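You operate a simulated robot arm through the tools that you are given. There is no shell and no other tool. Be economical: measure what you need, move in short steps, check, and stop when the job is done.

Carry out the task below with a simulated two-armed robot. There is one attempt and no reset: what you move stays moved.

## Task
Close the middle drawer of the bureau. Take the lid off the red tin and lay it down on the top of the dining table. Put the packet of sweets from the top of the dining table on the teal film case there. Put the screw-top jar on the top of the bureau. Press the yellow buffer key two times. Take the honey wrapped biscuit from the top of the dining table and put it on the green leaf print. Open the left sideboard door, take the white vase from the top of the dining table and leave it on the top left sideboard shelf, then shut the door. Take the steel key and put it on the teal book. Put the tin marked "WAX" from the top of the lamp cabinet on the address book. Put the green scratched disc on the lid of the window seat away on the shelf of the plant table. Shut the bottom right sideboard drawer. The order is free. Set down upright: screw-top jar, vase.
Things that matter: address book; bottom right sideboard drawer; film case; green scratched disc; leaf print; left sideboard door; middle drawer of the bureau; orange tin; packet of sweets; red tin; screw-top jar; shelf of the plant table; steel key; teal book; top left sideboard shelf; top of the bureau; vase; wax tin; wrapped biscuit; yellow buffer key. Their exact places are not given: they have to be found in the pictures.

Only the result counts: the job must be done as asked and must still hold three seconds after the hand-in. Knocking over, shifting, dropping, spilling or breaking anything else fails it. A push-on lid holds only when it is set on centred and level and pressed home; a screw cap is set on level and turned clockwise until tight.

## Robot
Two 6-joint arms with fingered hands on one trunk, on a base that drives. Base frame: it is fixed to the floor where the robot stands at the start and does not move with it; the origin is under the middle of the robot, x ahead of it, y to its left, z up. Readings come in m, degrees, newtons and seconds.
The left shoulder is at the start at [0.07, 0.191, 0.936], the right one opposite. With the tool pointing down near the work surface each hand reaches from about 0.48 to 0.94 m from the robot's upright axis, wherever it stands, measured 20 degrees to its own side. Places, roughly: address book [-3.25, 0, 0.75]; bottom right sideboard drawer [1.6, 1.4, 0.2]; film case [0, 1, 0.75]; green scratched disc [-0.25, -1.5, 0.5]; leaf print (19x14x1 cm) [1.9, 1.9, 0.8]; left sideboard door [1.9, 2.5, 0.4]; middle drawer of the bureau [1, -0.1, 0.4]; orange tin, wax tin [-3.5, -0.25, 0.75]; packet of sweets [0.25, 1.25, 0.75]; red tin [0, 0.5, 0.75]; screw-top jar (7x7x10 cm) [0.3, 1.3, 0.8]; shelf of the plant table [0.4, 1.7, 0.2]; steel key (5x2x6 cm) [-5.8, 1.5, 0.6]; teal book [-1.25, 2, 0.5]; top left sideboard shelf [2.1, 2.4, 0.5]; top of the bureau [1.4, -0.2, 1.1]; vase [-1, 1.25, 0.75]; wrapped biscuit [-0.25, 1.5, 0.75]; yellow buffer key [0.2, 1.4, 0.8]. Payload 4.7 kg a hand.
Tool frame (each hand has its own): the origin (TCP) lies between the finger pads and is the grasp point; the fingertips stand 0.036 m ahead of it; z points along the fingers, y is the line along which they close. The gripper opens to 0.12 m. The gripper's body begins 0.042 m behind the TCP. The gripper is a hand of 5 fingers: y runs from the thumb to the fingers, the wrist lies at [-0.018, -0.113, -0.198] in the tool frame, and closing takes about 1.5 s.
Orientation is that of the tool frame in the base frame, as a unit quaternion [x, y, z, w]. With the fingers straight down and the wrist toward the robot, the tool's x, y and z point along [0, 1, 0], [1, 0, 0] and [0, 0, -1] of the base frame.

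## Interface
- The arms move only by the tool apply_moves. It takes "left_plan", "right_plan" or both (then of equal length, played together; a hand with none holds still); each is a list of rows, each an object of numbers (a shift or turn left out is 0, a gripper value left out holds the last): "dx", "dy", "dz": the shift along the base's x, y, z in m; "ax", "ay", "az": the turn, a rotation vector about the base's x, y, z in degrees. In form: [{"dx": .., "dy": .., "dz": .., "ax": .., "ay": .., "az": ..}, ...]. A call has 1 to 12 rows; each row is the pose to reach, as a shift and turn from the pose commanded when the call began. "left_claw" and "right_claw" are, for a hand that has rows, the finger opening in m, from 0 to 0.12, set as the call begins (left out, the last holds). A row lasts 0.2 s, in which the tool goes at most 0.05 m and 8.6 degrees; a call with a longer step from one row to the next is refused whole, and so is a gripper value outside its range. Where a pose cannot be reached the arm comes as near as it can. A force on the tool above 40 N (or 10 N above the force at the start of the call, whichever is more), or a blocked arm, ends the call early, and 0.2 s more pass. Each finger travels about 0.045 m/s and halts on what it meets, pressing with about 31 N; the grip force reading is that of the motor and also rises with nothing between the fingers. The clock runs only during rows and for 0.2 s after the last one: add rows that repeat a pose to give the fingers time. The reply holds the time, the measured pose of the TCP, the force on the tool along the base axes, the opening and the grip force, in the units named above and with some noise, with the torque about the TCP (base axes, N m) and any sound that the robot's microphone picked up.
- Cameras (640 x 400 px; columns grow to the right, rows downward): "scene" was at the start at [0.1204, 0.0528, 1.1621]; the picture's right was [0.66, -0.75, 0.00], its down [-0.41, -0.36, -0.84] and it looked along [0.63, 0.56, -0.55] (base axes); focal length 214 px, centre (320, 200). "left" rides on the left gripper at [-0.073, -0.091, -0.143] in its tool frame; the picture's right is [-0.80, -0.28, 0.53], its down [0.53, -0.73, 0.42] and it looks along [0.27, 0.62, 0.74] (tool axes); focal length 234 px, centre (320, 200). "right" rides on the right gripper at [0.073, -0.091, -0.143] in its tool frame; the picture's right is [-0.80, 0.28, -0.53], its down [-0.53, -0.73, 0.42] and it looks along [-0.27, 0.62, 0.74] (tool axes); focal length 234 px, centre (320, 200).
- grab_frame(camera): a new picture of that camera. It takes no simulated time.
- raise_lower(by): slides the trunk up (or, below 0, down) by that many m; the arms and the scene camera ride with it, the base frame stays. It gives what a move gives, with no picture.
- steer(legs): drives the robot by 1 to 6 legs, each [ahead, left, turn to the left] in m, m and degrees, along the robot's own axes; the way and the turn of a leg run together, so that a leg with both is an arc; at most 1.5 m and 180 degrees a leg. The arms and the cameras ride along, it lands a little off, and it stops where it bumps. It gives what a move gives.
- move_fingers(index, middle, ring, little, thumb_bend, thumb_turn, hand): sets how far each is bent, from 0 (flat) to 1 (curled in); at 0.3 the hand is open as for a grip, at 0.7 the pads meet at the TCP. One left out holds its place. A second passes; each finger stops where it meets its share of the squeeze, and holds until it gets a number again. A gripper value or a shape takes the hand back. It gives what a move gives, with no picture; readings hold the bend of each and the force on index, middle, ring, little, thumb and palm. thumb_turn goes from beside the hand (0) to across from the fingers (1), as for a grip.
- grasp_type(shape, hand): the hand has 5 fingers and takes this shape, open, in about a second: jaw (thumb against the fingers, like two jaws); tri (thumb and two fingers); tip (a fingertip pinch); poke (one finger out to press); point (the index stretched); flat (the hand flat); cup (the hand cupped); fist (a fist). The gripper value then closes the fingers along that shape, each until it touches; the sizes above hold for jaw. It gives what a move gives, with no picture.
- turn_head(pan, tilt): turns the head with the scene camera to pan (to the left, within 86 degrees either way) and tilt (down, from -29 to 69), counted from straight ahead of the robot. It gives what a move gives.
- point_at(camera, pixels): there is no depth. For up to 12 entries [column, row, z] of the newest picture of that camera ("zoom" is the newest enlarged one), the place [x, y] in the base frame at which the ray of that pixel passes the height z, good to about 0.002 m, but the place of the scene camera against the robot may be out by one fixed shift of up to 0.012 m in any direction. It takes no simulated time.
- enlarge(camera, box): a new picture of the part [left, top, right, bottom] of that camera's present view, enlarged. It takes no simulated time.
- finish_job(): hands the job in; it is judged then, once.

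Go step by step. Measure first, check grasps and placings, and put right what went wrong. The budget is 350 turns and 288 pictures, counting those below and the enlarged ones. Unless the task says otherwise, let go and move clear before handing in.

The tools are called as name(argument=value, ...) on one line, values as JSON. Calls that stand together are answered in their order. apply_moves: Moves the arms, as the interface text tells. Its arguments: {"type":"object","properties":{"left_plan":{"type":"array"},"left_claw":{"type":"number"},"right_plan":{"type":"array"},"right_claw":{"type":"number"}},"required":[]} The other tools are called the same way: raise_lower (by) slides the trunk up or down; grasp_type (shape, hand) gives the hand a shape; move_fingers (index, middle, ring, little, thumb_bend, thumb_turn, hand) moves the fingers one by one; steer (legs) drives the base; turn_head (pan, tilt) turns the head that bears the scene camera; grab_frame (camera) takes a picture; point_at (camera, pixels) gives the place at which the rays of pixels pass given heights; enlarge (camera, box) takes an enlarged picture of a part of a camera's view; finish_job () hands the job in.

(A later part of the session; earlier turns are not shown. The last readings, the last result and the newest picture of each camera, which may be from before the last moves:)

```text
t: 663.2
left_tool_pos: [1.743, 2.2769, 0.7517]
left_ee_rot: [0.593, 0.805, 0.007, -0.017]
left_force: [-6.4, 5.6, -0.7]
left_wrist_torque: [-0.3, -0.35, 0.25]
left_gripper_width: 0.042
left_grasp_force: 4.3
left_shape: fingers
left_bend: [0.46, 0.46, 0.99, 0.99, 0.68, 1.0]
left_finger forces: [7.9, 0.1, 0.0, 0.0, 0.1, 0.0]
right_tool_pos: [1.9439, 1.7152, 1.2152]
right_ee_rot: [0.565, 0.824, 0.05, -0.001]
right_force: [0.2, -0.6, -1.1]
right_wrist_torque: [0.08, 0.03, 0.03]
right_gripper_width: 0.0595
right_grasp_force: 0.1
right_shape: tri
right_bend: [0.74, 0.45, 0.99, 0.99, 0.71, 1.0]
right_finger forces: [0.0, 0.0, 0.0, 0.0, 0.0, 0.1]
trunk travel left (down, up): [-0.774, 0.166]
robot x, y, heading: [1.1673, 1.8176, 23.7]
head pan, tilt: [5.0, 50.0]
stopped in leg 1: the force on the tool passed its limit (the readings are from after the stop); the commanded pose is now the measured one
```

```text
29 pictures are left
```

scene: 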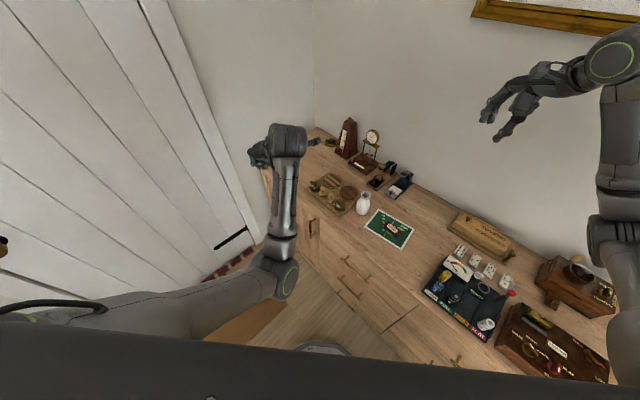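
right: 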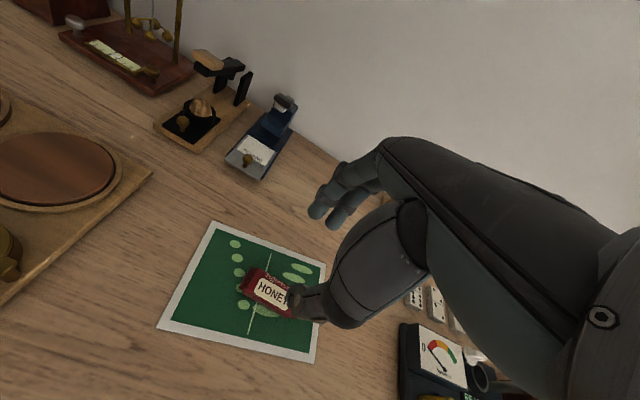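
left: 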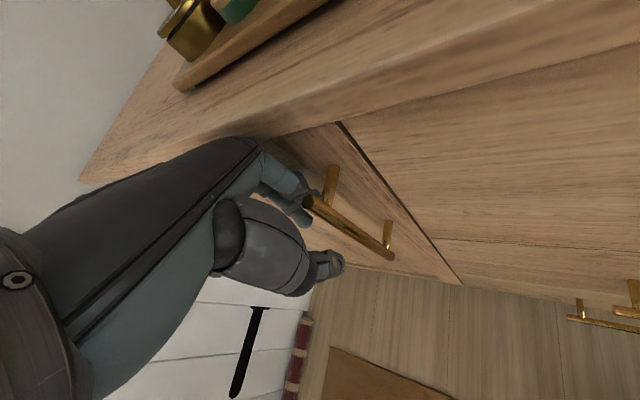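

The finger behind the bar hits the top standoff; the pads must come from north and south instead. Backing off west, turning the hand +39°, fingers truly open.

steer(legs=[[-0.045, 0.04, 0]])

move_fingers(hand="left", index=0.38, middle=0.38, thumb_bend=0.58)

apply_moves(left_plan=[{"az": 8}, {"az": 16}, {"az": 24}, {"az": 32}, {"az": 39}])

```text
t: 664.2
left_tool_pos: [1.6874, 2.2952, 0.7521]
left_ee_rot: [0.595, 0.804, 0.007, -0.015]
left_force: [-0.2, -0.3, 0.0]
left_wrist_torque: [-0.02, 0.01, 0.02]
left_gripper_width: 0.0424
left_grasp_force: 0.0
left_shape: fingers
left_bend: [0.46, 0.46, 0.99, 0.99, 0.68, 1.0]
left_finger forces: [0.0, 0.0, 0.1, 0.0, 0.1, 0.0]
right_tool_pos: [1.8861, 1.7352, 1.2149]
right_ee_rot: [0.565, 0.824, 0.05, 0.0]
right_force: [0.5, -1.8, 0.0]
right_wrist_torque: [-0.03, 0.02, -0.01]
right_gripper_width: 0.0597
right_grasp_force: 0.1
right_shape: tri
right_bend: [0.74, 0.45, 0.99, 0.99, 0.71, 1.0]
right_finger forces: [0.0, 0.0, 0.1, 0.1, 0.0, 0.1]
trunk travel left (down, up): [-0.774, 0.166]
robot x, y, heading: [1.1068, 1.8396, 23.6]
head pan, tilt: [5.0, 50.0]
```

```text
t: 665.2
left_tool_pos: [1.6872, 2.2966, 0.7528]
left_ee_rot: [0.595, 0.804, 0.006, -0.014]
left_force: [-0.8, -0.1, 0.0]
left_wrist_torque: [0.01, 0.01, -0.01]
left_gripper_width: 0.0696
left_grasp_force: 0.2
left_shape: fingers
left_bend: [0.38, 0.38, 0.99, 0.99, 0.57, 1.0]
left_finger forces: [0.0, 0.0, 0.0, 0.0, 0.0, 0.0]
right_tool_pos: [1.8851, 1.7358, 1.2154]
right_ee_rot: [0.565, 0.824, 0.05, -0.001]
right_force: [0.5, 1.1, -0.2]
right_wrist_torque: [0.01, 0.01, -0.03]
right_gripper_width: 0.0599
right_grasp_force: 0.0
right_shape: tri
right_bend: [0.74, 0.45, 0.99, 0.99, 0.71, 1.0]
right_finger forces: [0.0, 0.0, 0.0, 0.1, 0.0, 0.0]
trunk travel left (down, up): [-0.774, 0.166]
robot x, y, heading: [1.1097, 1.8322, 23.6]
head pan, tilt: [5.0, 50.0]
```

```text
t: 666.4
left_tool_pos: [1.6868, 2.2951, 0.7541]
left_ee_rot: [0.292, 0.956, 0.003, -0.015]
left_force: [0.3, -0.4, -0.8]
left_wrist_torque: [-0.04, -0.01, -0.01]
left_gripper_width: 0.0697
left_grasp_force: 0.0
left_shape: fingers
left_bend: [0.38, 0.38, 0.99, 0.99, 0.57, 1.0]
left_finger forces: [0.0, 0.2, 0.0, 0.0, 0.0, 0.0]
right_tool_pos: [1.8855, 1.7353, 1.2168]
right_ee_rot: [0.565, 0.824, 0.05, 0.0]
right_force: [-0.8, -0.2, 0.0]
right_wrist_torque: [0.03, -0.02, -0.02]
right_gripper_width: 0.06
right_grasp_force: 0.1
right_shape: tri
right_bend: [0.74, 0.45, 0.99, 0.99, 0.71, 1.0]
right_finger forces: [0.1, 0.0, 0.0, 0.0, 0.0, 0.0]
trunk travel left (down, up): [-0.774, 0.166]
robot x, y, heading: [1.1077, 1.8383, 23.5]
head pan, tilt: [5.0, 50.0]
```

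Bar lies 8 cm along the hand's side. Sliding in.

steer(legs=[[0.0056, 0.0036, 0], [0.0434, -0.0682, 0]])

move_fingers(hand="left", index=0.75, middle=0.75, thumb_bend=0.85)

enlarge(camera="left", box=[230, 140, 470, 330])

```text
t: 667.8
left_tool_pos: [1.7504, 2.2615, 0.7523]
left_ee_rot: [0.288, 0.958, 0.004, -0.021]
left_force: [0.3, -0.5, 0.1]
left_wrist_torque: [0.02, 0.06, 0.02]
left_gripper_width: 0.0701
left_grasp_force: 0.0
left_shape: fingers
left_bend: [0.38, 0.38, 0.99, 0.99, 0.57, 1.0]
left_finger forces: [0.0, 0.0, 0.1, 0.0, 0.0, 0.1]
right_tool_pos: [1.9519, 1.6962, 1.2133]
right_ee_rot: [0.567, 0.822, 0.05, -0.003]
right_force: [0.4, -0.3, -0.4]
right_wrist_torque: [0.05, 0.04, 0.0]
right_gripper_width: 0.0598
right_grasp_force: 0.0
right_shape: tri
right_bend: [0.74, 0.45, 0.99, 0.99, 0.71, 1.0]
right_finger forces: [0.1, 0.1, 0.0, 0.0, 0.0, 0.0]
trunk travel left (down, up): [-0.774, 0.166]
robot x, y, heading: [1.1762, 1.7981, 23.6]
head pan, tilt: [5.0, 50.0]
stopped in leg 2: the force on the tool passed its limit (the readings are from after the stop); the commanded pose is now the measured one
```

```text
t: 668.8
left_tool_pos: [1.7476, 2.2639, 0.7521]
left_ee_rot: [0.287, 0.958, 0.004, -0.021]
left_force: [-11.2, 4.7, -3.8]
left_wrist_torque: [0.06, 0.11, -0.03]
left_gripper_width: 0.0
left_grasp_force: 12.7
left_shape: fingers
left_bend: [0.71, 0.75, 0.99, 0.99, 0.8, 1.0]
left_finger forces: [0.0, 0.1, 0.1, 0.0, 26.2, 0.1]
right_tool_pos: [1.9461, 1.6992, 1.2171]
right_ee_rot: [0.565, 0.823, 0.049, 0.0]
right_force: [0.1, -0.3, 0.5]
right_wrist_torque: [0.03, -0.01, 0.01]
right_gripper_width: 0.06
right_grasp_force: 0.1
right_shape: tri
right_bend: [0.74, 0.45, 0.99, 0.99, 0.71, 1.0]
right_finger forces: [0.0, 0.0, 0.1, 0.0, 0.0, 0.1]
trunk travel left (down, up): [-0.774, 0.166]
robot x, y, heading: [1.1732, 1.7989, 23.8]
head pan, tilt: [5.0, 50.0]
```

```text
2.11 times, centred on (350, 235) of left
```

zoom: 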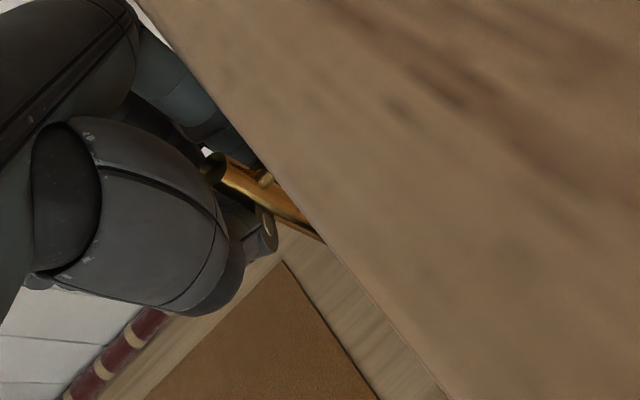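

Gripping from above keeps failing at this handle. A horizontal hand (pointing at the door) is the natural way: I'll open, back off west, and pitch the hand forward about its closing axis.

move_fingers(hand="left", index=0.36, middle=0.36, thumb_bend=0.55)

steer(legs=[[-0.12, 0.1, 0]])

apply_moves(left_plan=[{"ax": -4.4, "ay": -6.4}, {"ax": -8.7, "ay": -12.9}, {"ax": -13, "ay": -19.4}, {"ax": -17.4, "ay": -25.8}, {"ax": -21.8, "ay": -32.3}, {"ax": -26, "ay": -38.8}, {"ax": -30.5, "ay": -45.2}, {"ax": -34.8, "ay": -51.7}, {"ax": -39, "ay": -58}])

grab_frame(camera="left")

```text
t: 669.8
left_tool_pos: [1.7467, 2.2625, 0.7539]
left_ee_rot: [0.287, 0.958, 0.003, -0.02]
left_force: [-1.1, -0.5, 0.2]
left_wrist_torque: [0.0, 0.01, 0.01]
left_gripper_width: 0.076
left_grasp_force: 0.1
left_shape: fingers
left_bend: [0.36, 0.36, 0.99, 0.99, 0.55, 1.0]
left_finger forces: [0.0, 0.0, 0.0, 0.0, 0.0, 0.1]
right_tool_pos: [1.9495, 1.6983, 1.2165]
right_ee_rot: [0.566, 0.823, 0.049, -0.001]
right_force: [0.1, -0.7, 0.1]
right_wrist_torque: [0.01, -0.01, 0.02]
right_gripper_width: 0.0597
right_grasp_force: 0.0
right_shape: tri
right_bend: [0.74, 0.45, 0.99, 0.99, 0.71, 1.0]
right_finger forces: [0.0, 0.0, 0.1, 0.1, 0.0, 0.1]
trunk travel left (down, up): [-0.774, 0.166]
robot x, y, heading: [1.1741, 1.7979, 23.3]
head pan, tilt: [5.0, 50.0]
```

```text
t: 671.2
left_tool_pos: [1.6, 2.3058, 0.7531]
left_ee_rot: [0.288, 0.957, 0.004, -0.022]
left_force: [0.1, -0.4, 0.0]
left_wrist_torque: [-0.03, 0.02, -0.03]
left_gripper_width: 0.0756
left_grasp_force: 0.0
left_shape: fingers
left_bend: [0.36, 0.36, 0.99, 0.99, 0.55, 1.0]
left_finger forces: [0.1, 0.0, 0.1, 0.0, 0.1, 0.0]
right_tool_pos: [1.8031, 1.7409, 1.2155]
right_ee_rot: [0.566, 0.823, 0.049, -0.002]
right_force: [0.0, -0.7, 0.7]
right_wrist_torque: [0.0, 0.01, -0.02]
right_gripper_width: 0.06
right_grasp_force: 0.1
right_shape: tri
right_bend: [0.74, 0.45, 0.99, 0.99, 0.71, 1.0]
right_finger forces: [0.0, 0.0, 0.0, 0.0, 0.1, 0.1]
trunk travel left (down, up): [-0.774, 0.166]
robot x, y, heading: [1.0235, 1.8438, 23.5]
head pan, tilt: [5.0, 50.0]
```

```text
t: 673.2
left_tool_pos: [1.601, 2.3061, 0.7537]
left_ee_rot: [0.24, 0.796, -0.166, 0.53]
left_force: [-0.4, -0.8, 0.1]
left_wrist_torque: [0.01, 0.02, 0.01]
left_gripper_width: 0.0756
left_grasp_force: 0.0
left_shape: fingers
left_bend: [0.36, 0.36, 0.99, 0.99, 0.55, 1.0]
left_finger forces: [0.0, 0.0, 0.0, 0.0, 0.1, 0.0]
right_tool_pos: [1.8012, 1.7415, 1.2168]
right_ee_rot: [0.565, 0.823, 0.049, -0.001]
right_force: [0.8, 0.4, 0.5]
right_wrist_torque: [0.01, -0.01, -0.01]
right_gripper_width: 0.0596
right_grasp_force: 0.1
right_shape: tri
right_bend: [0.74, 0.45, 0.99, 0.99, 0.71, 1.0]
right_finger forces: [0.0, 0.1, 0.1, 0.1, 0.0, 0.0]
trunk travel left (down, up): [-0.774, 0.166]
robot x, y, heading: [1.0274, 1.8429, 23.3]
head pan, tilt: [5.0, 50.0]
```

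```text
27 pictures are left
```

left: 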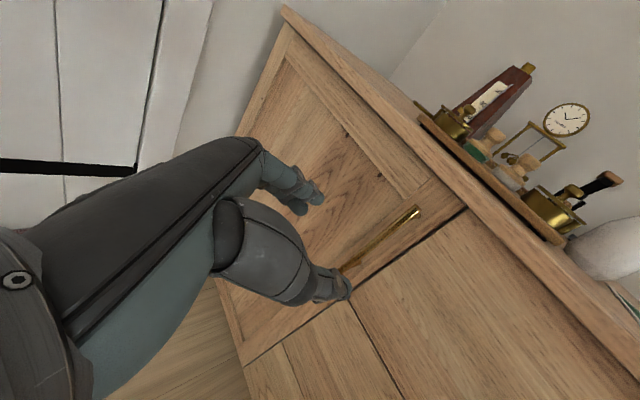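

The hand now points at the door with the pads north–south. I'll lower 5 cm, align 4.5 cm north, then advance 15 cm onto the bar.

raise_lower(by=-0.05)

steer(legs=[[0.0376, 0.024, 0], [0.0567, -0.0867, 0]])

grab_frame(camera="left")

```text
t: 674.1
left_tool_pos: [1.5994, 2.3058, 0.7023]
left_ee_rot: [0.24, 0.795, -0.166, 0.531]
left_force: [0.6, 0.6, -0.3]
left_wrist_torque: [-0.02, 0.01, -0.01]
left_gripper_width: 0.0757
left_grasp_force: 0.1
left_shape: fingers
left_bend: [0.36, 0.36, 0.99, 0.99, 0.55, 1.0]
left_finger forces: [0.1, 0.1, 0.1, 0.0, 0.0, 0.0]
right_tool_pos: [1.8008, 1.7414, 1.1663]
right_ee_rot: [0.566, 0.823, 0.049, -0.002]
right_force: [-0.6, -0.2, -0.6]
right_wrist_torque: [0.0, -0.01, -0.01]
right_gripper_width: 0.0596
right_grasp_force: 0.2
right_shape: tri
right_bend: [0.74, 0.45, 0.99, 0.99, 0.71, 1.0]
right_finger forces: [0.0, 0.0, 0.1, 0.0, 0.0, 0.0]
trunk travel left (down, up): [-0.724, 0.216]
robot x, y, heading: [1.0264, 1.8406, 23.7]
head pan, tilt: [5.0, 50.0]
```

```text
t: 675.8
left_tool_pos: [1.7108, 2.2875, 0.7023]
left_ee_rot: [0.241, 0.795, -0.167, 0.531]
left_force: [-0.4, 0.9, -1.2]
left_wrist_torque: [0.05, 0.05, -0.01]
left_gripper_width: 0.076
left_grasp_force: 0.0
left_shape: fingers
left_bend: [0.36, 0.36, 0.99, 0.99, 0.55, 1.0]
left_finger forces: [0.0, 0.0, 0.0, 0.0, 0.0, 0.0]
right_tool_pos: [1.912, 1.7235, 1.1665]
right_ee_rot: [0.565, 0.824, 0.05, -0.001]
right_force: [-0.1, -0.9, -0.5]
right_wrist_torque: [0.0, 0.0, -0.02]
right_gripper_width: 0.0598
right_grasp_force: 0.0
right_shape: tri
right_bend: [0.74, 0.45, 0.99, 0.99, 0.71, 1.0]
right_finger forces: [0.1, 0.1, 0.0, 0.1, 0.0, 0.0]
trunk travel left (down, up): [-0.724, 0.216]
robot x, y, heading: [1.1357, 1.8252, 23.2]
head pan, tilt: [5.0, 50.0]
```

```text
26 pictures are left
```

left: 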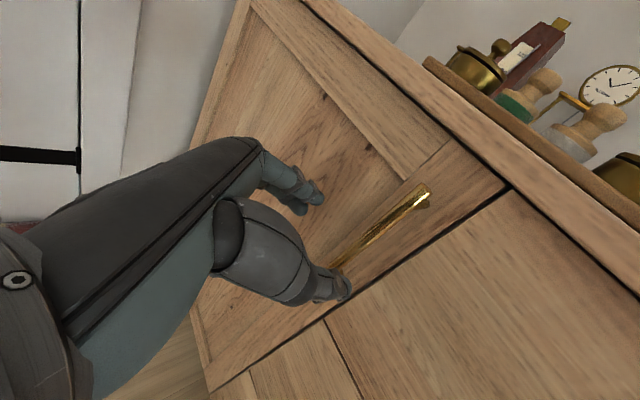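

Aligned; 5 cm remain. Advancing and closing on the bar.

steer(legs=[[0.0232, -0.0363, 0]])

move_fingers(hand="left", index=0.8, middle=0.8, thumb_bend=0.9)

enlarge(camera="left", box=[230, 140, 470, 330])

```text
t: 676.7
left_tool_pos: [1.7447, 2.2651, 0.7042]
left_ee_rot: [0.24, 0.796, -0.164, 0.531]
left_force: [-21.7, 6.4, 7.0]
left_wrist_torque: [0.27, -0.41, 1.11]
left_gripper_width: 0.0749
left_grasp_force: 11.6
left_shape: fingers
left_bend: [0.37, 0.36, 0.99, 0.99, 0.55, 1.0]
left_finger forces: [22.3, 0.0, 0.1, 0.0, 0.1, 0.0]
right_tool_pos: [1.947, 1.7009, 1.1671]
right_ee_rot: [0.565, 0.823, 0.05, -0.001]
right_force: [0.2, 0.3, -1.1]
right_wrist_torque: [0.03, 0.03, 0.01]
right_gripper_width: 0.0597
right_grasp_force: 0.1
right_shape: tri
right_bend: [0.74, 0.45, 0.99, 0.99, 0.71, 1.0]
right_finger forces: [0.1, 0.0, 0.1, 0.0, 0.1, 0.1]
trunk travel left (down, up): [-0.724, 0.216]
robot x, y, heading: [1.174, 1.8019, 23.7]
head pan, tilt: [5.0, 50.0]
```

```text
t: 677.7
left_tool_pos: [1.7451, 2.2631, 0.7022]
left_ee_rot: [0.24, 0.796, -0.165, 0.53]
left_force: [-5.0, -18.4, -8.6]
left_wrist_torque: [-0.02, -0.11, -0.16]
left_gripper_width: 0.0003
left_grasp_force: 4.8
left_shape: fingers
left_bend: [0.73, 0.74, 0.99, 0.99, 0.77, 1.0]
left_finger forces: [0.0, 9.3, 0.1, 0.1, 0.0, 0.0]
right_tool_pos: [1.9474, 1.6985, 1.1668]
right_ee_rot: [0.565, 0.824, 0.05, -0.002]
right_force: [0.7, -0.2, 0.7]
right_wrist_torque: [-0.03, -0.02, 0.02]
right_gripper_width: 0.0599
right_grasp_force: 0.2
right_shape: tri
right_bend: [0.74, 0.45, 0.99, 0.99, 0.71, 1.0]
right_finger forces: [0.0, 0.0, 0.0, 0.0, 0.0, 0.0]
trunk travel left (down, up): [-0.724, 0.216]
robot x, y, heading: [1.1727, 1.7991, 23.4]
head pan, tilt: [5.0, 50.0]
```

```text
2.11 times, centred on (350, 235) of left
```

zoom: 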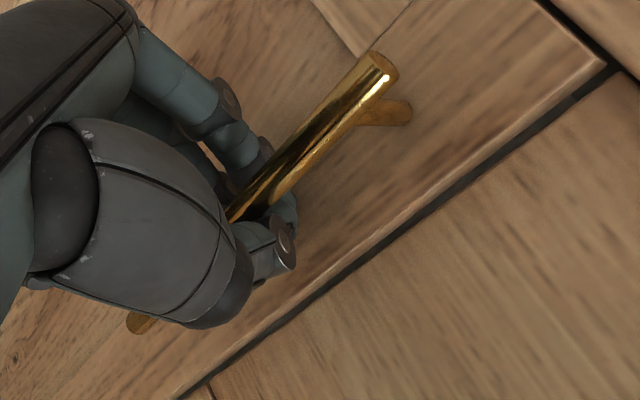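

The bar now runs through the hand with the fingers hooked behind it. Pulling west a little to test.

steer(legs=[[-0.061, 0.052, 0]])

grab_frame(camera="left")

```text
t: 678.8
left_tool_pos: [1.6716, 2.2899, 0.7042]
left_ee_rot: [0.241, 0.795, -0.165, 0.532]
left_force: [3.9, 6.3, 1.0]
left_wrist_torque: [0.07, -0.2, 0.04]
left_gripper_width: 0.0
left_grasp_force: 3.8
left_shape: fingers
left_bend: [0.79, 0.75, 0.99, 0.99, 0.83, 1.0]
left_finger forces: [0.0, 8.5, 0.1, 0.1, 0.0, 0.0]
right_tool_pos: [1.8731, 1.7227, 1.1672]
right_ee_rot: [0.566, 0.823, 0.049, 0.0]
right_force: [-0.1, 0.0, -0.8]
right_wrist_torque: [0.02, 0.0, 0.01]
right_gripper_width: 0.0597
right_grasp_force: 0.0
right_shape: tri
right_bend: [0.74, 0.45, 0.99, 0.99, 0.71, 1.0]
right_finger forces: [0.1, 0.1, 0.0, 0.1, 0.0, 0.0]
trunk travel left (down, up): [-0.724, 0.216]
robot x, y, heading: [1.0994, 1.8241, 23.3]
head pan, tilt: [5.0, 50.0]
```

```text
24 pictures are left
```

left: 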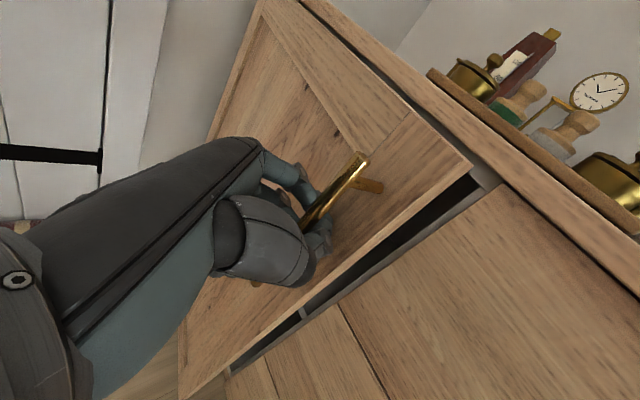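

The door swings open. Following its arc to about 45°.

steer(legs=[[-0.0246, 0.073, 0], [-0.005, 0.076, 0]])

grab_frame(camera="left")

```text
t: 680.3
left_tool_pos: [1.6055, 2.3605, 0.7041]
left_ee_rot: [0.242, 0.794, -0.172, 0.53]
left_force: [-15.6, -14.6, 4.3]
left_wrist_torque: [0.12, -0.05, 0.25]
left_gripper_width: 0.0001
left_grasp_force: 10.6
left_shape: fingers
left_bend: [0.79, 0.76, 0.99, 0.99, 0.82, 0.99]
left_finger forces: [0.0, 0.3, 0.0, 0.0, 20.5, 0.0]
right_tool_pos: [1.8041, 1.7987, 1.1652]
right_ee_rot: [0.57, 0.82, 0.048, -0.002]
right_force: [-0.2, -0.2, 0.0]
right_wrist_torque: [-0.05, -0.01, -0.02]
right_gripper_width: 0.0598
right_grasp_force: 0.1
right_shape: tri
right_bend: [0.74, 0.45, 0.99, 0.99, 0.71, 1.0]
right_finger forces: [0.1, 0.1, 0.1, 0.0, 0.2, 0.0]
trunk travel left (down, up): [-0.724, 0.216]
robot x, y, heading: [1.029, 1.911, 23.1]
head pan, tilt: [5.0, 50.0]
stopped in leg 2: the force on the tool passed its limit (the readings are from after the stop); the commanded pose is now the measured one
```

```text
23 pictures are left
```

left: 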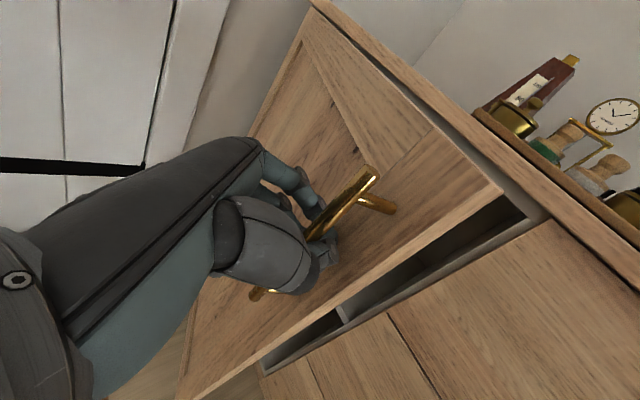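

Door about 30° open. I'll let go, step back, and bring the closed hand inside the gap to push the door wide from its inner side.

move_fingers(hand="left", index=0.3, middle=0.3, thumb_bend=0.4)

steer(legs=[[-0.0765, 0.0643, 0], [-0.096, -0.115, 0]])

move_fingers(hand="left", index=0.7, middle=0.7, thumb_bend=0.6)

steer(legs=[[0.169, -0.141, 0]])

grab_frame(camera="left")

```text
t: 681.3
left_tool_pos: [1.6074, 2.3651, 0.7016]
left_ee_rot: [0.243, 0.795, -0.17, 0.53]
left_force: [-0.6, -0.1, -0.2]
left_wrist_torque: [0.02, -0.01, 0.02]
left_gripper_width: 0.107
left_grasp_force: 0.0
left_shape: fingers
left_bend: [0.3, 0.3, 0.99, 0.99, 0.4, 1.0]
left_finger forces: [0.1, 0.0, 0.0, 0.1, 0.0, 0.0]
right_tool_pos: [1.8074, 1.8015, 1.1628]
right_ee_rot: [0.569, 0.821, 0.047, -0.002]
right_force: [-0.2, -0.7, 0.0]
right_wrist_torque: [-0.01, 0.01, 0.02]
right_gripper_width: 0.06
right_grasp_force: 0.0
right_shape: tri
right_bend: [0.74, 0.45, 0.99, 0.99, 0.71, 1.0]
right_finger forces: [0.0, 0.0, 0.1, 0.0, 0.1, 0.1]
trunk travel left (down, up): [-0.724, 0.216]
robot x, y, heading: [1.0294, 1.9094, 23.0]
head pan, tilt: [5.0, 50.0]
```

```text
t: 683.4
left_tool_pos: [1.4674, 2.2511, 0.7019]
left_ee_rot: [0.24, 0.795, -0.17, 0.531]
left_force: [0.6, -0.1, -0.7]
left_wrist_torque: [-0.03, 0.0, -0.04]
left_gripper_width: 0.1068
left_grasp_force: 0.1
left_shape: fingers
left_bend: [0.3, 0.3, 0.99, 0.99, 0.4, 1.0]
left_finger forces: [0.1, 0.0, 0.0, 0.0, 0.0, 0.0]
right_tool_pos: [1.6708, 1.6898, 1.1647]
right_ee_rot: [0.567, 0.822, 0.047, -0.001]
right_force: [0.3, 0.0, -0.1]
right_wrist_torque: [0.01, 0.03, 0.01]
right_gripper_width: 0.0596
right_grasp_force: 0.0
right_shape: tri
right_bend: [0.74, 0.45, 0.99, 0.99, 0.71, 1.0]
right_finger forces: [0.1, 0.0, 0.1, 0.0, 0.0, 0.0]
trunk travel left (down, up): [-0.724, 0.216]
robot x, y, heading: [0.8952, 1.794, 23.3]
head pan, tilt: [5.0, 50.0]
```

```text
t: 684.4
left_tool_pos: [1.4683, 2.2518, 0.7027]
left_ee_rot: [0.241, 0.795, -0.169, 0.531]
left_force: [-0.8, 0.7, 0.1]
left_wrist_torque: [0.01, 0.01, -0.02]
left_gripper_width: 0.0189
left_grasp_force: 0.0
left_shape: fingers
left_bend: [0.7, 0.7, 0.99, 0.99, 0.6, 1.0]
left_finger forces: [0.0, 0.0, 0.0, 0.0, 0.0, 0.0]
right_tool_pos: [1.6696, 1.6887, 1.1644]
right_ee_rot: [0.567, 0.822, 0.047, -0.003]
right_force: [-0.9, 0.3, -0.6]
right_wrist_torque: [-0.02, 0.01, -0.02]
right_gripper_width: 0.0598
right_grasp_force: 0.0
right_shape: tri
right_bend: [0.74, 0.45, 0.99, 0.99, 0.71, 1.0]
right_finger forces: [0.0, 0.0, 0.1, 0.1, 0.0, 0.0]
trunk travel left (down, up): [-0.724, 0.216]
robot x, y, heading: [0.8933, 1.7879, 23.7]
head pan, tilt: [5.0, 50.0]
```

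```text
t: 686.1
left_tool_pos: [1.6783, 2.1893, 0.7028]
left_ee_rot: [0.24, 0.795, -0.169, 0.531]
left_force: [0.0, -1.1, -0.8]
left_wrist_torque: [-0.01, -0.01, 0.04]
left_gripper_width: 0.0191
left_grasp_force: 0.2
left_shape: fingers
left_bend: [0.7, 0.7, 0.99, 0.99, 0.6, 1.0]
left_finger forces: [0.1, 0.0, 0.0, 0.0, 0.0, 0.0]
right_tool_pos: [1.8816, 1.628, 1.1651]
right_ee_rot: [0.566, 0.823, 0.048, -0.003]
right_force: [-0.8, -0.3, -0.2]
right_wrist_torque: [0.03, 0.02, 0.0]
right_gripper_width: 0.0599
right_grasp_force: 0.0
right_shape: tri
right_bend: [0.74, 0.45, 0.99, 0.99, 0.71, 1.0]
right_finger forces: [0.1, 0.0, 0.0, 0.1, 0.0, 0.1]
trunk travel left (down, up): [-0.724, 0.216]
robot x, y, heading: [1.1033, 1.7274, 23.7]
head pan, tilt: [5.0, 50.0]
```

```text
22 pictures are left
```

left: 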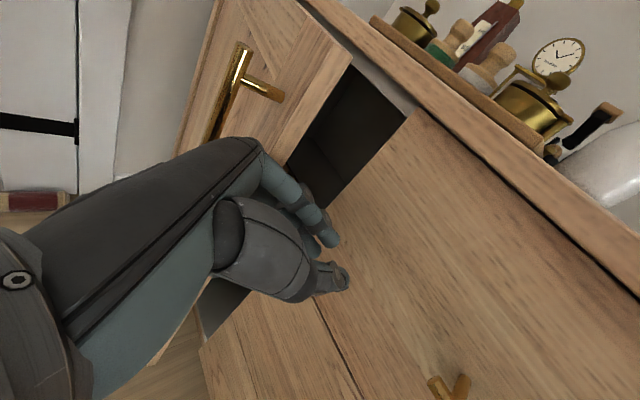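

The door stands well open. Sweeping the hand north against its inner side to open it wide.

steer(legs=[[0.07, 0.12, 0], [0.067, 0.118, 0]])

turn_head(pan=10, tilt=45)

grab_frame(camera="scene")

```text
t: 687.0
left_tool_pos: [1.6849, 2.2166, 0.7002]
left_ee_rot: [0.24, 0.793, -0.175, 0.532]
left_force: [0.5, 1.0, 0.2]
left_wrist_torque: [-0.01, 0.0, 0.0]
left_gripper_width: 0.0185
left_grasp_force: 0.1
left_shape: fingers
left_bend: [0.7, 0.7, 0.99, 0.99, 0.6, 1.0]
left_finger forces: [0.1, 0.0, 0.0, 0.1, 0.0, 0.1]
right_tool_pos: [1.8848, 1.6617, 1.1645]
right_ee_rot: [0.568, 0.822, 0.046, -0.002]
right_force: [-0.9, 0.5, 0.0]
right_wrist_torque: [-0.04, -0.02, -0.01]
right_gripper_width: 0.0599
right_grasp_force: 0.0
right_shape: tri
right_bend: [0.74, 0.45, 0.99, 0.99, 0.71, 1.0]
right_finger forces: [0.0, 0.0, 0.1, 0.1, 0.0, 0.1]
trunk travel left (down, up): [-0.724, 0.216]
robot x, y, heading: [1.1115, 1.7617, 23.4]
head pan, tilt: [5.0, 50.0]
stopped in leg 1: the force on the tool passed its limit (the readings are from after the stop); the commanded pose is now the measured one
```

```text
t: 687.7
left_tool_pos: [1.6852, 2.2185, 0.7018]
left_ee_rot: [0.241, 0.793, -0.175, 0.531]
left_force: [-1.5, 0.7, 0.5]
left_wrist_torque: [-0.02, 0.02, -0.03]
left_gripper_width: 0.0186
left_grasp_force: 0.1
left_shape: fingers
left_bend: [0.7, 0.7, 0.99, 0.99, 0.6, 1.0]
left_finger forces: [0.0, 0.0, 0.0, 0.0, 0.0, 0.0]
right_tool_pos: [1.8852, 1.6601, 1.1628]
right_ee_rot: [0.568, 0.822, 0.046, -0.001]
right_force: [0.7, 1.7, -0.7]
right_wrist_torque: [0.0, 0.02, 0.03]
right_gripper_width: 0.0598
right_grasp_force: 0.0
right_shape: tri
right_bend: [0.74, 0.45, 0.99, 0.99, 0.71, 1.0]
right_finger forces: [0.0, 0.0, 0.1, 0.0, 0.0, 0.1]
trunk travel left (down, up): [-0.724, 0.216]
robot x, y, heading: [1.1116, 1.7642, 23.2]
head pan, tilt: [10.0, 45.0]
```

```text
21 pictures are left
```

scene: 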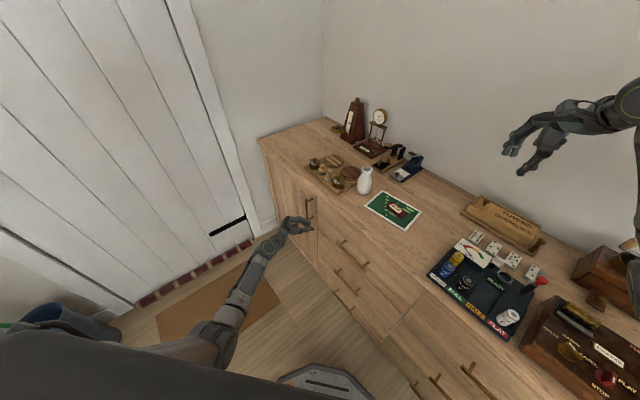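

enlarge(camera="scene", box=[240, 150, 360, 280])

```text
3.08 times, centred on (300, 215) of scene
```

zoom: 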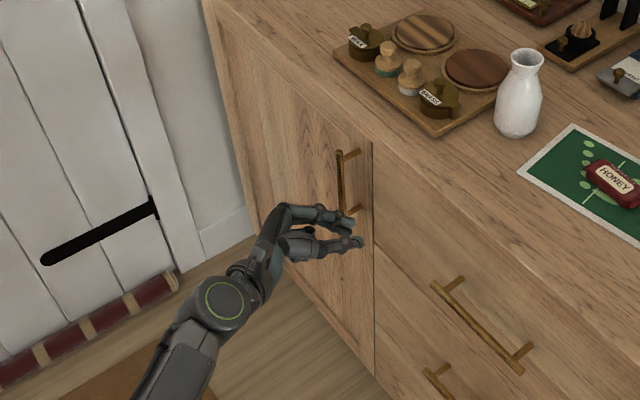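

The door got pushed shut again. I'll repeat the hook-and-pull, this time following the arc accurately to about 65°.

move_fingers(hand="left", index=0.36, middle=0.36, thumb_bend=0.55)

steer(legs=[[-0.0677, 0.0579, 0], [0.0847, 0.0453, 0], [0.03, -0.045, 0]])

```text
t: 688.7
left_tool_pos: [1.6841, 2.2168, 0.7018]
left_ee_rot: [0.24, 0.793, -0.175, 0.531]
left_force: [0.6, -0.1, 0.0]
left_wrist_torque: [0.03, -0.02, -0.03]
left_gripper_width: 0.0759
left_grasp_force: 0.0
left_shape: fingers
left_bend: [0.36, 0.36, 0.99, 0.99, 0.55, 1.0]
left_finger forces: [0.0, 0.0, 0.0, 0.0, 0.0, 0.1]
right_tool_pos: [1.8846, 1.6593, 1.1643]
right_ee_rot: [0.569, 0.821, 0.045, -0.003]
right_force: [-0.1, 0.1, 0.7]
right_wrist_torque: [0.0, 0.01, -0.04]
right_gripper_width: 0.0597
right_grasp_force: 0.0
right_shape: tri
right_bend: [0.74, 0.45, 0.99, 0.99, 0.71, 1.0]
right_finger forces: [0.0, 0.0, 0.0, 0.0, 0.0, 0.0]
trunk travel left (down, up): [-0.724, 0.216]
robot x, y, heading: [1.1092, 1.7645, 23.5]
head pan, tilt: [10.0, 45.0]
```

```text
t: 691.0
left_tool_pos: [1.7011, 2.2887, 0.7027]
left_ee_rot: [0.24, 0.794, -0.175, 0.531]
left_force: [-0.5, -0.7, -0.5]
left_wrist_torque: [-0.01, -0.02, 0.0]
left_gripper_width: 0.0758
left_grasp_force: 0.1
left_shape: fingers
left_bend: [0.36, 0.36, 0.99, 0.99, 0.55, 1.0]
left_finger forces: [0.0, 0.0, 0.0, 0.0, 0.0, 0.1]
right_tool_pos: [1.9, 1.7304, 1.165]
right_ee_rot: [0.569, 0.821, 0.047, -0.002]
right_force: [1.0, 0.7, 0.6]
right_wrist_torque: [-0.02, 0.04, 0.02]
right_gripper_width: 0.0601
right_grasp_force: 0.2
right_shape: tri
right_bend: [0.74, 0.45, 0.99, 0.99, 0.71, 1.0]
right_finger forces: [0.0, 0.0, 0.1, 0.0, 0.1, 0.1]
trunk travel left (down, up): [-0.724, 0.216]
robot x, y, heading: [1.1254, 1.8314, 23.4]
head pan, tilt: [10.0, 45.0]
```

steer(legs=[[0.03, -0.041, 0]])

move_fingers(hand="left", index=0.85, middle=0.85, thumb_bend=0.9)

steer(legs=[[-0.042, 0.0645, 0], [-0.016, 0.05, 0], [-0.013, 0.053, 0]])

grab_frame(camera="left")

```text
t: 692.0
left_tool_pos: [1.7431, 2.2628, 0.7018]
left_ee_rot: [0.241, 0.794, -0.173, 0.531]
left_force: [-17.9, 5.6, 5.2]
left_wrist_torque: [0.21, -0.29, 0.87]
left_gripper_width: 0.0757
left_grasp_force: 8.9
left_shape: fingers
left_bend: [0.36, 0.36, 0.99, 0.99, 0.55, 1.0]
left_finger forces: [18.0, 0.0, 0.0, 0.0, 0.0, 0.0]
right_tool_pos: [1.9446, 1.705, 1.1648]
right_ee_rot: [0.568, 0.822, 0.046, -0.003]
right_force: [-0.2, -0.9, -0.6]
right_wrist_torque: [0.07, 0.06, 0.01]
right_gripper_width: 0.06
right_grasp_force: 0.1
right_shape: tri
right_bend: [0.74, 0.45, 0.99, 0.99, 0.71, 1.0]
right_finger forces: [0.0, 0.0, 0.0, 0.0, 0.0, 0.1]
trunk travel left (down, up): [-0.724, 0.216]
robot x, y, heading: [1.1676, 1.8094, 23.4]
head pan, tilt: [10.0, 45.0]
```

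```text
t: 693.0
left_tool_pos: [1.7425, 2.2631, 0.7006]
left_ee_rot: [0.241, 0.794, -0.174, 0.53]
left_force: [-3.1, -15.0, -7.4]
left_wrist_torque: [0.05, -0.11, -0.15]
left_gripper_width: 0.0
left_grasp_force: 5.4
left_shape: fingers
left_bend: [0.72, 0.73, 0.99, 0.99, 0.78, 1.0]
left_finger forces: [0.0, 11.0, 0.0, 0.0, 0.1, 0.0]
right_tool_pos: [1.945, 1.7039, 1.1638]
right_ee_rot: [0.568, 0.822, 0.046, -0.003]
right_force: [-0.1, -0.4, 0.2]
right_wrist_torque: [0.03, 0.04, 0.03]
right_gripper_width: 0.0599
right_grasp_force: 0.0
right_shape: tri
right_bend: [0.74, 0.45, 0.99, 0.99, 0.71, 1.0]
right_finger forces: [0.0, 0.0, 0.0, 0.0, 0.1, 0.0]
trunk travel left (down, up): [-0.724, 0.216]
robot x, y, heading: [1.1665, 1.8097, 23.1]
head pan, tilt: [10.0, 45.0]
```

```text
t: 694.5
left_tool_pos: [1.6633, 2.3165, 0.7014]
left_ee_rot: [0.244, 0.791, -0.183, 0.53]
left_force: [-11.8, -15.0, 0.1]
left_wrist_torque: [0.05, -0.14, -0.01]
left_gripper_width: 0.0
left_grasp_force: 8.1
left_shape: fingers
left_bend: [0.74, 0.74, 0.99, 0.99, 0.8, 1.0]
left_finger forces: [0.1, 7.9, 0.0, 0.0, 7.9, 0.0]
right_tool_pos: [1.8588, 1.7628, 1.1635]
right_ee_rot: [0.572, 0.819, 0.046, -0.002]
right_force: [0.1, 0.2, 0.3]
right_wrist_torque: [-0.02, -0.04, 0.01]
right_gripper_width: 0.06
right_grasp_force: 0.0
right_shape: tri
right_bend: [0.74, 0.45, 0.99, 0.99, 0.71, 1.0]
right_finger forces: [0.0, 0.0, 0.1, 0.0, 0.0, 0.1]
trunk travel left (down, up): [-0.724, 0.216]
robot x, y, heading: [1.0857, 1.8705, 23.2]
head pan, tilt: [10.0, 45.0]
stopped in leg 2: the force on the tool passed its limit (the readings are from after the stop); the commanded pose is now the measured one
```

```text
19 pictures are left
```

left: 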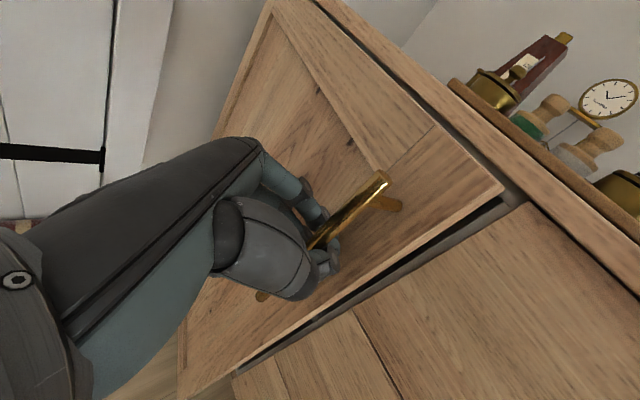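

The sideboard's end is further north than assumed (v≈3.15), so the door is wider and the arc flatter. Recomputed; continuing the pull.

steer(legs=[[-0.0384, 0.052, 0], [-0.026, 0.0755, 0], [-0.0127, 0.0787, 0]])

grab_frame(camera="left")

```text
t: 696.8
left_tool_pos: [1.5121, 2.4789, 0.7006]
left_ee_rot: [0.243, 0.792, -0.179, 0.531]
left_force: [1.1, 0.8, -0.7]
left_wrist_torque: [-0.01, 0.01, 0.0]
left_gripper_width: 0.0001
left_grasp_force: 0.5
left_shape: fingers
left_bend: [0.74, 0.75, 0.99, 0.99, 0.81, 1.0]
left_finger forces: [0.0, 1.6, 0.0, 0.0, 0.1, 0.1]
right_tool_pos: [1.707, 1.9232, 1.1625]
right_ee_rot: [0.572, 0.819, 0.044, -0.003]
right_force: [0.6, 0.1, -0.6]
right_wrist_torque: [-0.04, -0.02, 0.02]
right_gripper_width: 0.0599
right_grasp_force: 0.1
right_shape: tri
right_bend: [0.74, 0.45, 0.99, 0.99, 0.71, 1.0]
right_finger forces: [0.0, 0.0, 0.0, 0.0, 0.0, 0.0]
trunk travel left (down, up): [-0.724, 0.216]
robot x, y, heading: [0.9328, 2.0326, 23.2]
head pan, tilt: [10.0, 45.0]
```

```text
18 pictures are left
```

left: 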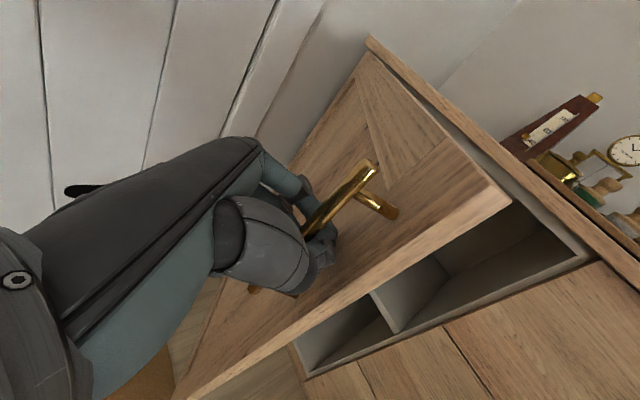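

Door at about 40° with almost no force. On to 60°.

steer(legs=[[0.0003, 0.0795, 0], [0.0153, 0.0794, 0]])

move_fingers(hand="left", index=0.3, middle=0.3, thumb_bend=0.4)

steer(legs=[[-0.1, 0.05, 0]])

grab_frame(camera="left")

```text
t: 698.5
left_tool_pos: [1.4634, 2.6291, 0.7027]
left_ee_rot: [0.244, 0.791, -0.18, 0.532]
left_force: [-0.9, 0.6, 0.0]
left_wrist_torque: [-0.05, 0.02, -0.04]
left_gripper_width: 0.0
left_grasp_force: 0.1
left_shape: fingers
left_bend: [0.74, 0.75, 0.99, 0.99, 0.81, 1.0]
left_finger forces: [0.0, 0.1, 0.0, 0.0, 0.0, 0.0]
right_tool_pos: [1.6608, 2.0736, 1.1624]
right_ee_rot: [0.572, 0.819, 0.044, -0.004]
right_force: [-0.2, 0.8, 0.3]
right_wrist_torque: [-0.06, 0.02, 0.0]
right_gripper_width: 0.0598
right_grasp_force: 0.1
right_shape: tri
right_bend: [0.74, 0.45, 0.99, 0.99, 0.71, 1.0]
right_finger forces: [0.1, 0.0, 0.1, 0.0, 0.0, 0.0]
trunk travel left (down, up): [-0.724, 0.216]
robot x, y, heading: [0.8876, 2.1819, 23.3]
head pan, tilt: [10.0, 45.0]
```

```text
t: 699.5
left_tool_pos: [1.4645, 2.6294, 0.7024]
left_ee_rot: [0.243, 0.792, -0.18, 0.53]
left_force: [0.2, 0.2, -0.3]
left_wrist_torque: [0.0, 0.01, -0.01]
left_gripper_width: 0.1071
left_grasp_force: 0.1
left_shape: fingers
left_bend: [0.3, 0.3, 0.99, 0.99, 0.4, 1.0]
left_finger forces: [0.1, 0.1, 0.0, 0.0, 0.0, 0.1]
right_tool_pos: [1.662, 2.0729, 1.1625]
right_ee_rot: [0.572, 0.819, 0.044, -0.004]
right_force: [-0.2, 0.0, -0.3]
right_wrist_torque: [0.05, 0.01, 0.01]
right_gripper_width: 0.0598
right_grasp_force: 0.1
right_shape: tri
right_bend: [0.74, 0.45, 0.99, 0.99, 0.71, 1.0]
right_finger forces: [0.1, 0.1, 0.0, 0.0, 0.0, 0.0]
trunk travel left (down, up): [-0.724, 0.216]
robot x, y, heading: [0.8851, 2.1804, 23.1]
head pan, tilt: [10.0, 45.0]
```

```text
t: 700.7
left_tool_pos: [1.3534, 2.6337, 0.7019]
left_ee_rot: [0.244, 0.791, -0.181, 0.53]
left_force: [-0.3, 0.0, -0.1]
left_wrist_torque: [-0.03, -0.01, -0.02]
left_gripper_width: 0.1072
left_grasp_force: 0.2
left_shape: fingers
left_bend: [0.3, 0.3, 0.99, 0.99, 0.4, 1.0]
left_finger forces: [0.0, 0.1, 0.0, 0.0, 0.0, 0.1]
right_tool_pos: [1.5494, 2.0771, 1.1635]
right_ee_rot: [0.573, 0.818, 0.044, -0.004]
right_force: [-0.2, 0.0, -0.5]
right_wrist_torque: [0.03, -0.04, 0.03]
right_gripper_width: 0.0598
right_grasp_force: 0.0
right_shape: tri
right_bend: [0.74, 0.45, 0.99, 0.99, 0.71, 1.0]
right_finger forces: [0.0, 0.0, 0.1, 0.0, 0.1, 0.0]
trunk travel left (down, up): [-0.724, 0.216]
robot x, y, heading: [0.7747, 2.1905, 22.9]
head pan, tilt: [10.0, 45.0]
```

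```text
17 pictures are left
```

left: 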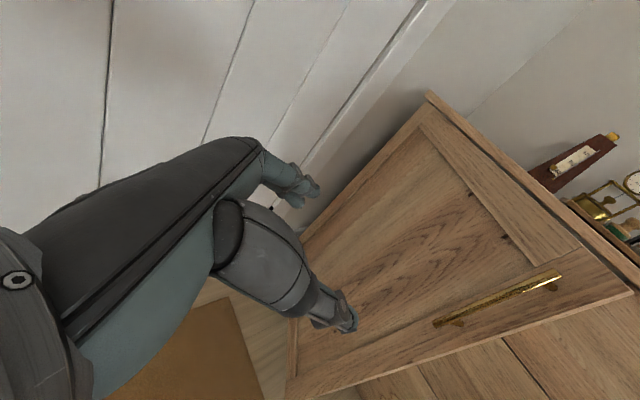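

Judging by its size in view the door does stand open (~60°). I'll raise the left hand above the door, level it, and drive round to fetch the vase.

raise_lower(by=0.21)

apply_moves(left_plan=[{"dz": 0.04}, {"dz": 0.08}, {"dz": 0.12}, {"dz": 0.16}])

steer(legs=[[0.06, -0.2, 0], [0.05, -0.216, -5]])

apply_moves(left_plan=[{"ax": 3.6, "ay": 6.8, "dz": 0.02}, {"ax": 7.3, "ay": 13.6, "dz": 0.04}, {"ax": 11, "ay": 20.4, "dz": 0.06}, {"ax": 14.6, "ay": 27.2, "dz": 0.08}, {"ax": 18.3, "ay": 34, "dz": 0.1}, {"ax": 22, "ay": 40.8, "dz": 0.1}, {"ax": 25.6, "ay": 47.6, "dz": 0.1}, {"ax": 29.3, "ay": 54.4, "dz": 0.1}, {"ax": 32.5, "ay": 60, "dz": 0.1}])

grab_frame(camera="scene")

```text
t: 703.0
left_tool_pos: [1.354, 2.6358, 0.9122]
left_ee_rot: [0.245, 0.791, -0.181, 0.53]
left_force: [0.1, 1.8, 0.3]
left_wrist_torque: [0.03, 0.03, -0.01]
left_gripper_width: 0.1069
left_grasp_force: 0.1
left_shape: fingers
left_bend: [0.3, 0.3, 0.99, 0.99, 0.4, 1.0]
left_finger forces: [0.0, 0.0, 0.1, 0.1, 0.0, 0.0]
right_tool_pos: [1.5488, 2.0779, 1.3723]
right_ee_rot: [0.573, 0.818, 0.043, -0.002]
right_force: [0.1, 0.3, 0.4]
right_wrist_torque: [-0.01, 0.0, 0.02]
right_gripper_width: 0.0599
right_grasp_force: 0.1
right_shape: tri
right_bend: [0.74, 0.45, 0.99, 0.99, 0.71, 1.0]
right_finger forces: [0.0, 0.0, 0.0, 0.0, 0.0, 0.1]
trunk travel left (down, up): [-0.934, 0.006]
robot x, y, heading: [0.7756, 2.1932, 23.1]
head pan, tilt: [10.0, 45.0]
```

```text
t: 704.0
left_tool_pos: [1.3537, 2.6339, 1.0728]
left_ee_rot: [0.243, 0.792, -0.181, 0.53]
left_force: [1.3, 1.0, 0.0]
left_wrist_torque: [-0.02, 0.01, 0.0]
left_gripper_width: 0.1068
left_grasp_force: 0.2
left_shape: fingers
left_bend: [0.3, 0.3, 0.99, 0.99, 0.4, 1.0]
left_finger forces: [0.0, 0.0, 0.0, 0.0, 0.0, 0.0]
right_tool_pos: [1.5491, 2.0786, 1.3712]
right_ee_rot: [0.573, 0.818, 0.046, -0.003]
right_force: [0.3, 0.3, -0.2]
right_wrist_torque: [-0.02, 0.03, 0.01]
right_gripper_width: 0.0599
right_grasp_force: 0.0
right_shape: tri
right_bend: [0.74, 0.45, 0.99, 0.99, 0.71, 1.0]
right_finger forces: [0.1, 0.0, 0.1, 0.0, 0.1, 0.0]
trunk travel left (down, up): [-0.934, 0.006]
robot x, y, heading: [0.7712, 2.1853, 22.9]
head pan, tilt: [10.0, 45.0]
```

```text
t: 706.9
left_tool_pos: [1.6454, 2.2426, 1.0732]
left_ee_rot: [0.277, 0.78, -0.203, 0.524]
left_force: [0.1, 1.3, -0.8]
left_wrist_torque: [0.01, -0.01, 0.01]
left_gripper_width: 0.1072
left_grasp_force: 0.0
left_shape: fingers
left_bend: [0.3, 0.3, 0.99, 0.99, 0.4, 1.0]
left_finger forces: [0.0, 0.0, 0.0, 0.0, 0.0, 0.0]
right_tool_pos: [1.7944, 1.6725, 1.3746]
right_ee_rot: [0.605, 0.795, 0.045, 0.0]
right_force: [0.5, 0.3, 0.5]
right_wrist_torque: [-0.03, 0.0, -0.04]
right_gripper_width: 0.0599
right_grasp_force: 0.1
right_shape: tri
right_bend: [0.74, 0.45, 0.99, 0.99, 0.71, 1.0]
right_finger forces: [0.0, 0.0, 0.0, 0.0, 0.0, 0.0]
trunk travel left (down, up): [-0.934, 0.006]
robot x, y, heading: [1.031, 1.8424, 18.5]
head pan, tilt: [10.0, 45.0]
```

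```text
t: 708.9
left_tool_pos: [1.662, 2.242, 1.1561]
left_ee_rot: [0.269, 0.958, -0.094, -0.028]
left_force: [0.9, -0.3, -0.5]
left_wrist_torque: [-0.02, 0.04, -0.02]
left_gripper_width: 0.1072
left_grasp_force: 0.0
left_shape: fingers
left_bend: [0.3, 0.3, 0.99, 0.99, 0.4, 1.0]
left_finger forces: [0.0, 0.0, 0.0, 0.0, 0.0, 0.0]
left hand out of reach, approached as far as the arm can: row 8, 9
right_tool_pos: [1.798, 1.6701, 1.371]
right_ee_rot: [0.605, 0.795, 0.045, -0.001]
right_force: [0.2, 0.4, -0.8]
right_wrist_torque: [0.0, 0.03, -0.01]
right_gripper_width: 0.0601
right_grasp_force: 0.1
right_shape: tri
right_bend: [0.74, 0.45, 0.99, 0.99, 0.71, 1.0]
right_finger forces: [0.0, 0.1, 0.1, 0.0, 0.0, 0.0]
trunk travel left (down, up): [-0.934, 0.006]
robot x, y, heading: [1.0293, 1.8414, 18.4]
head pan, tilt: [10.0, 45.0]
```

```text
16 pictures are left
```

scene: 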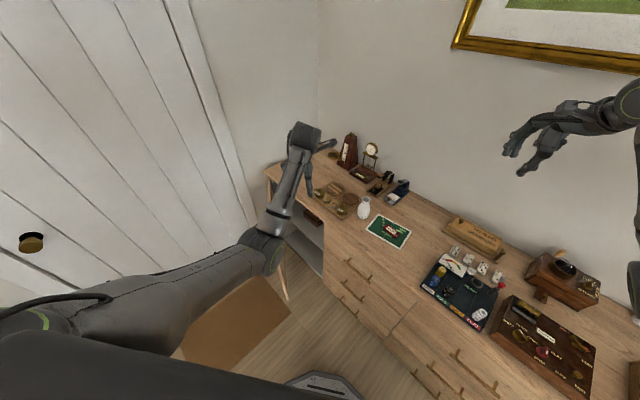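

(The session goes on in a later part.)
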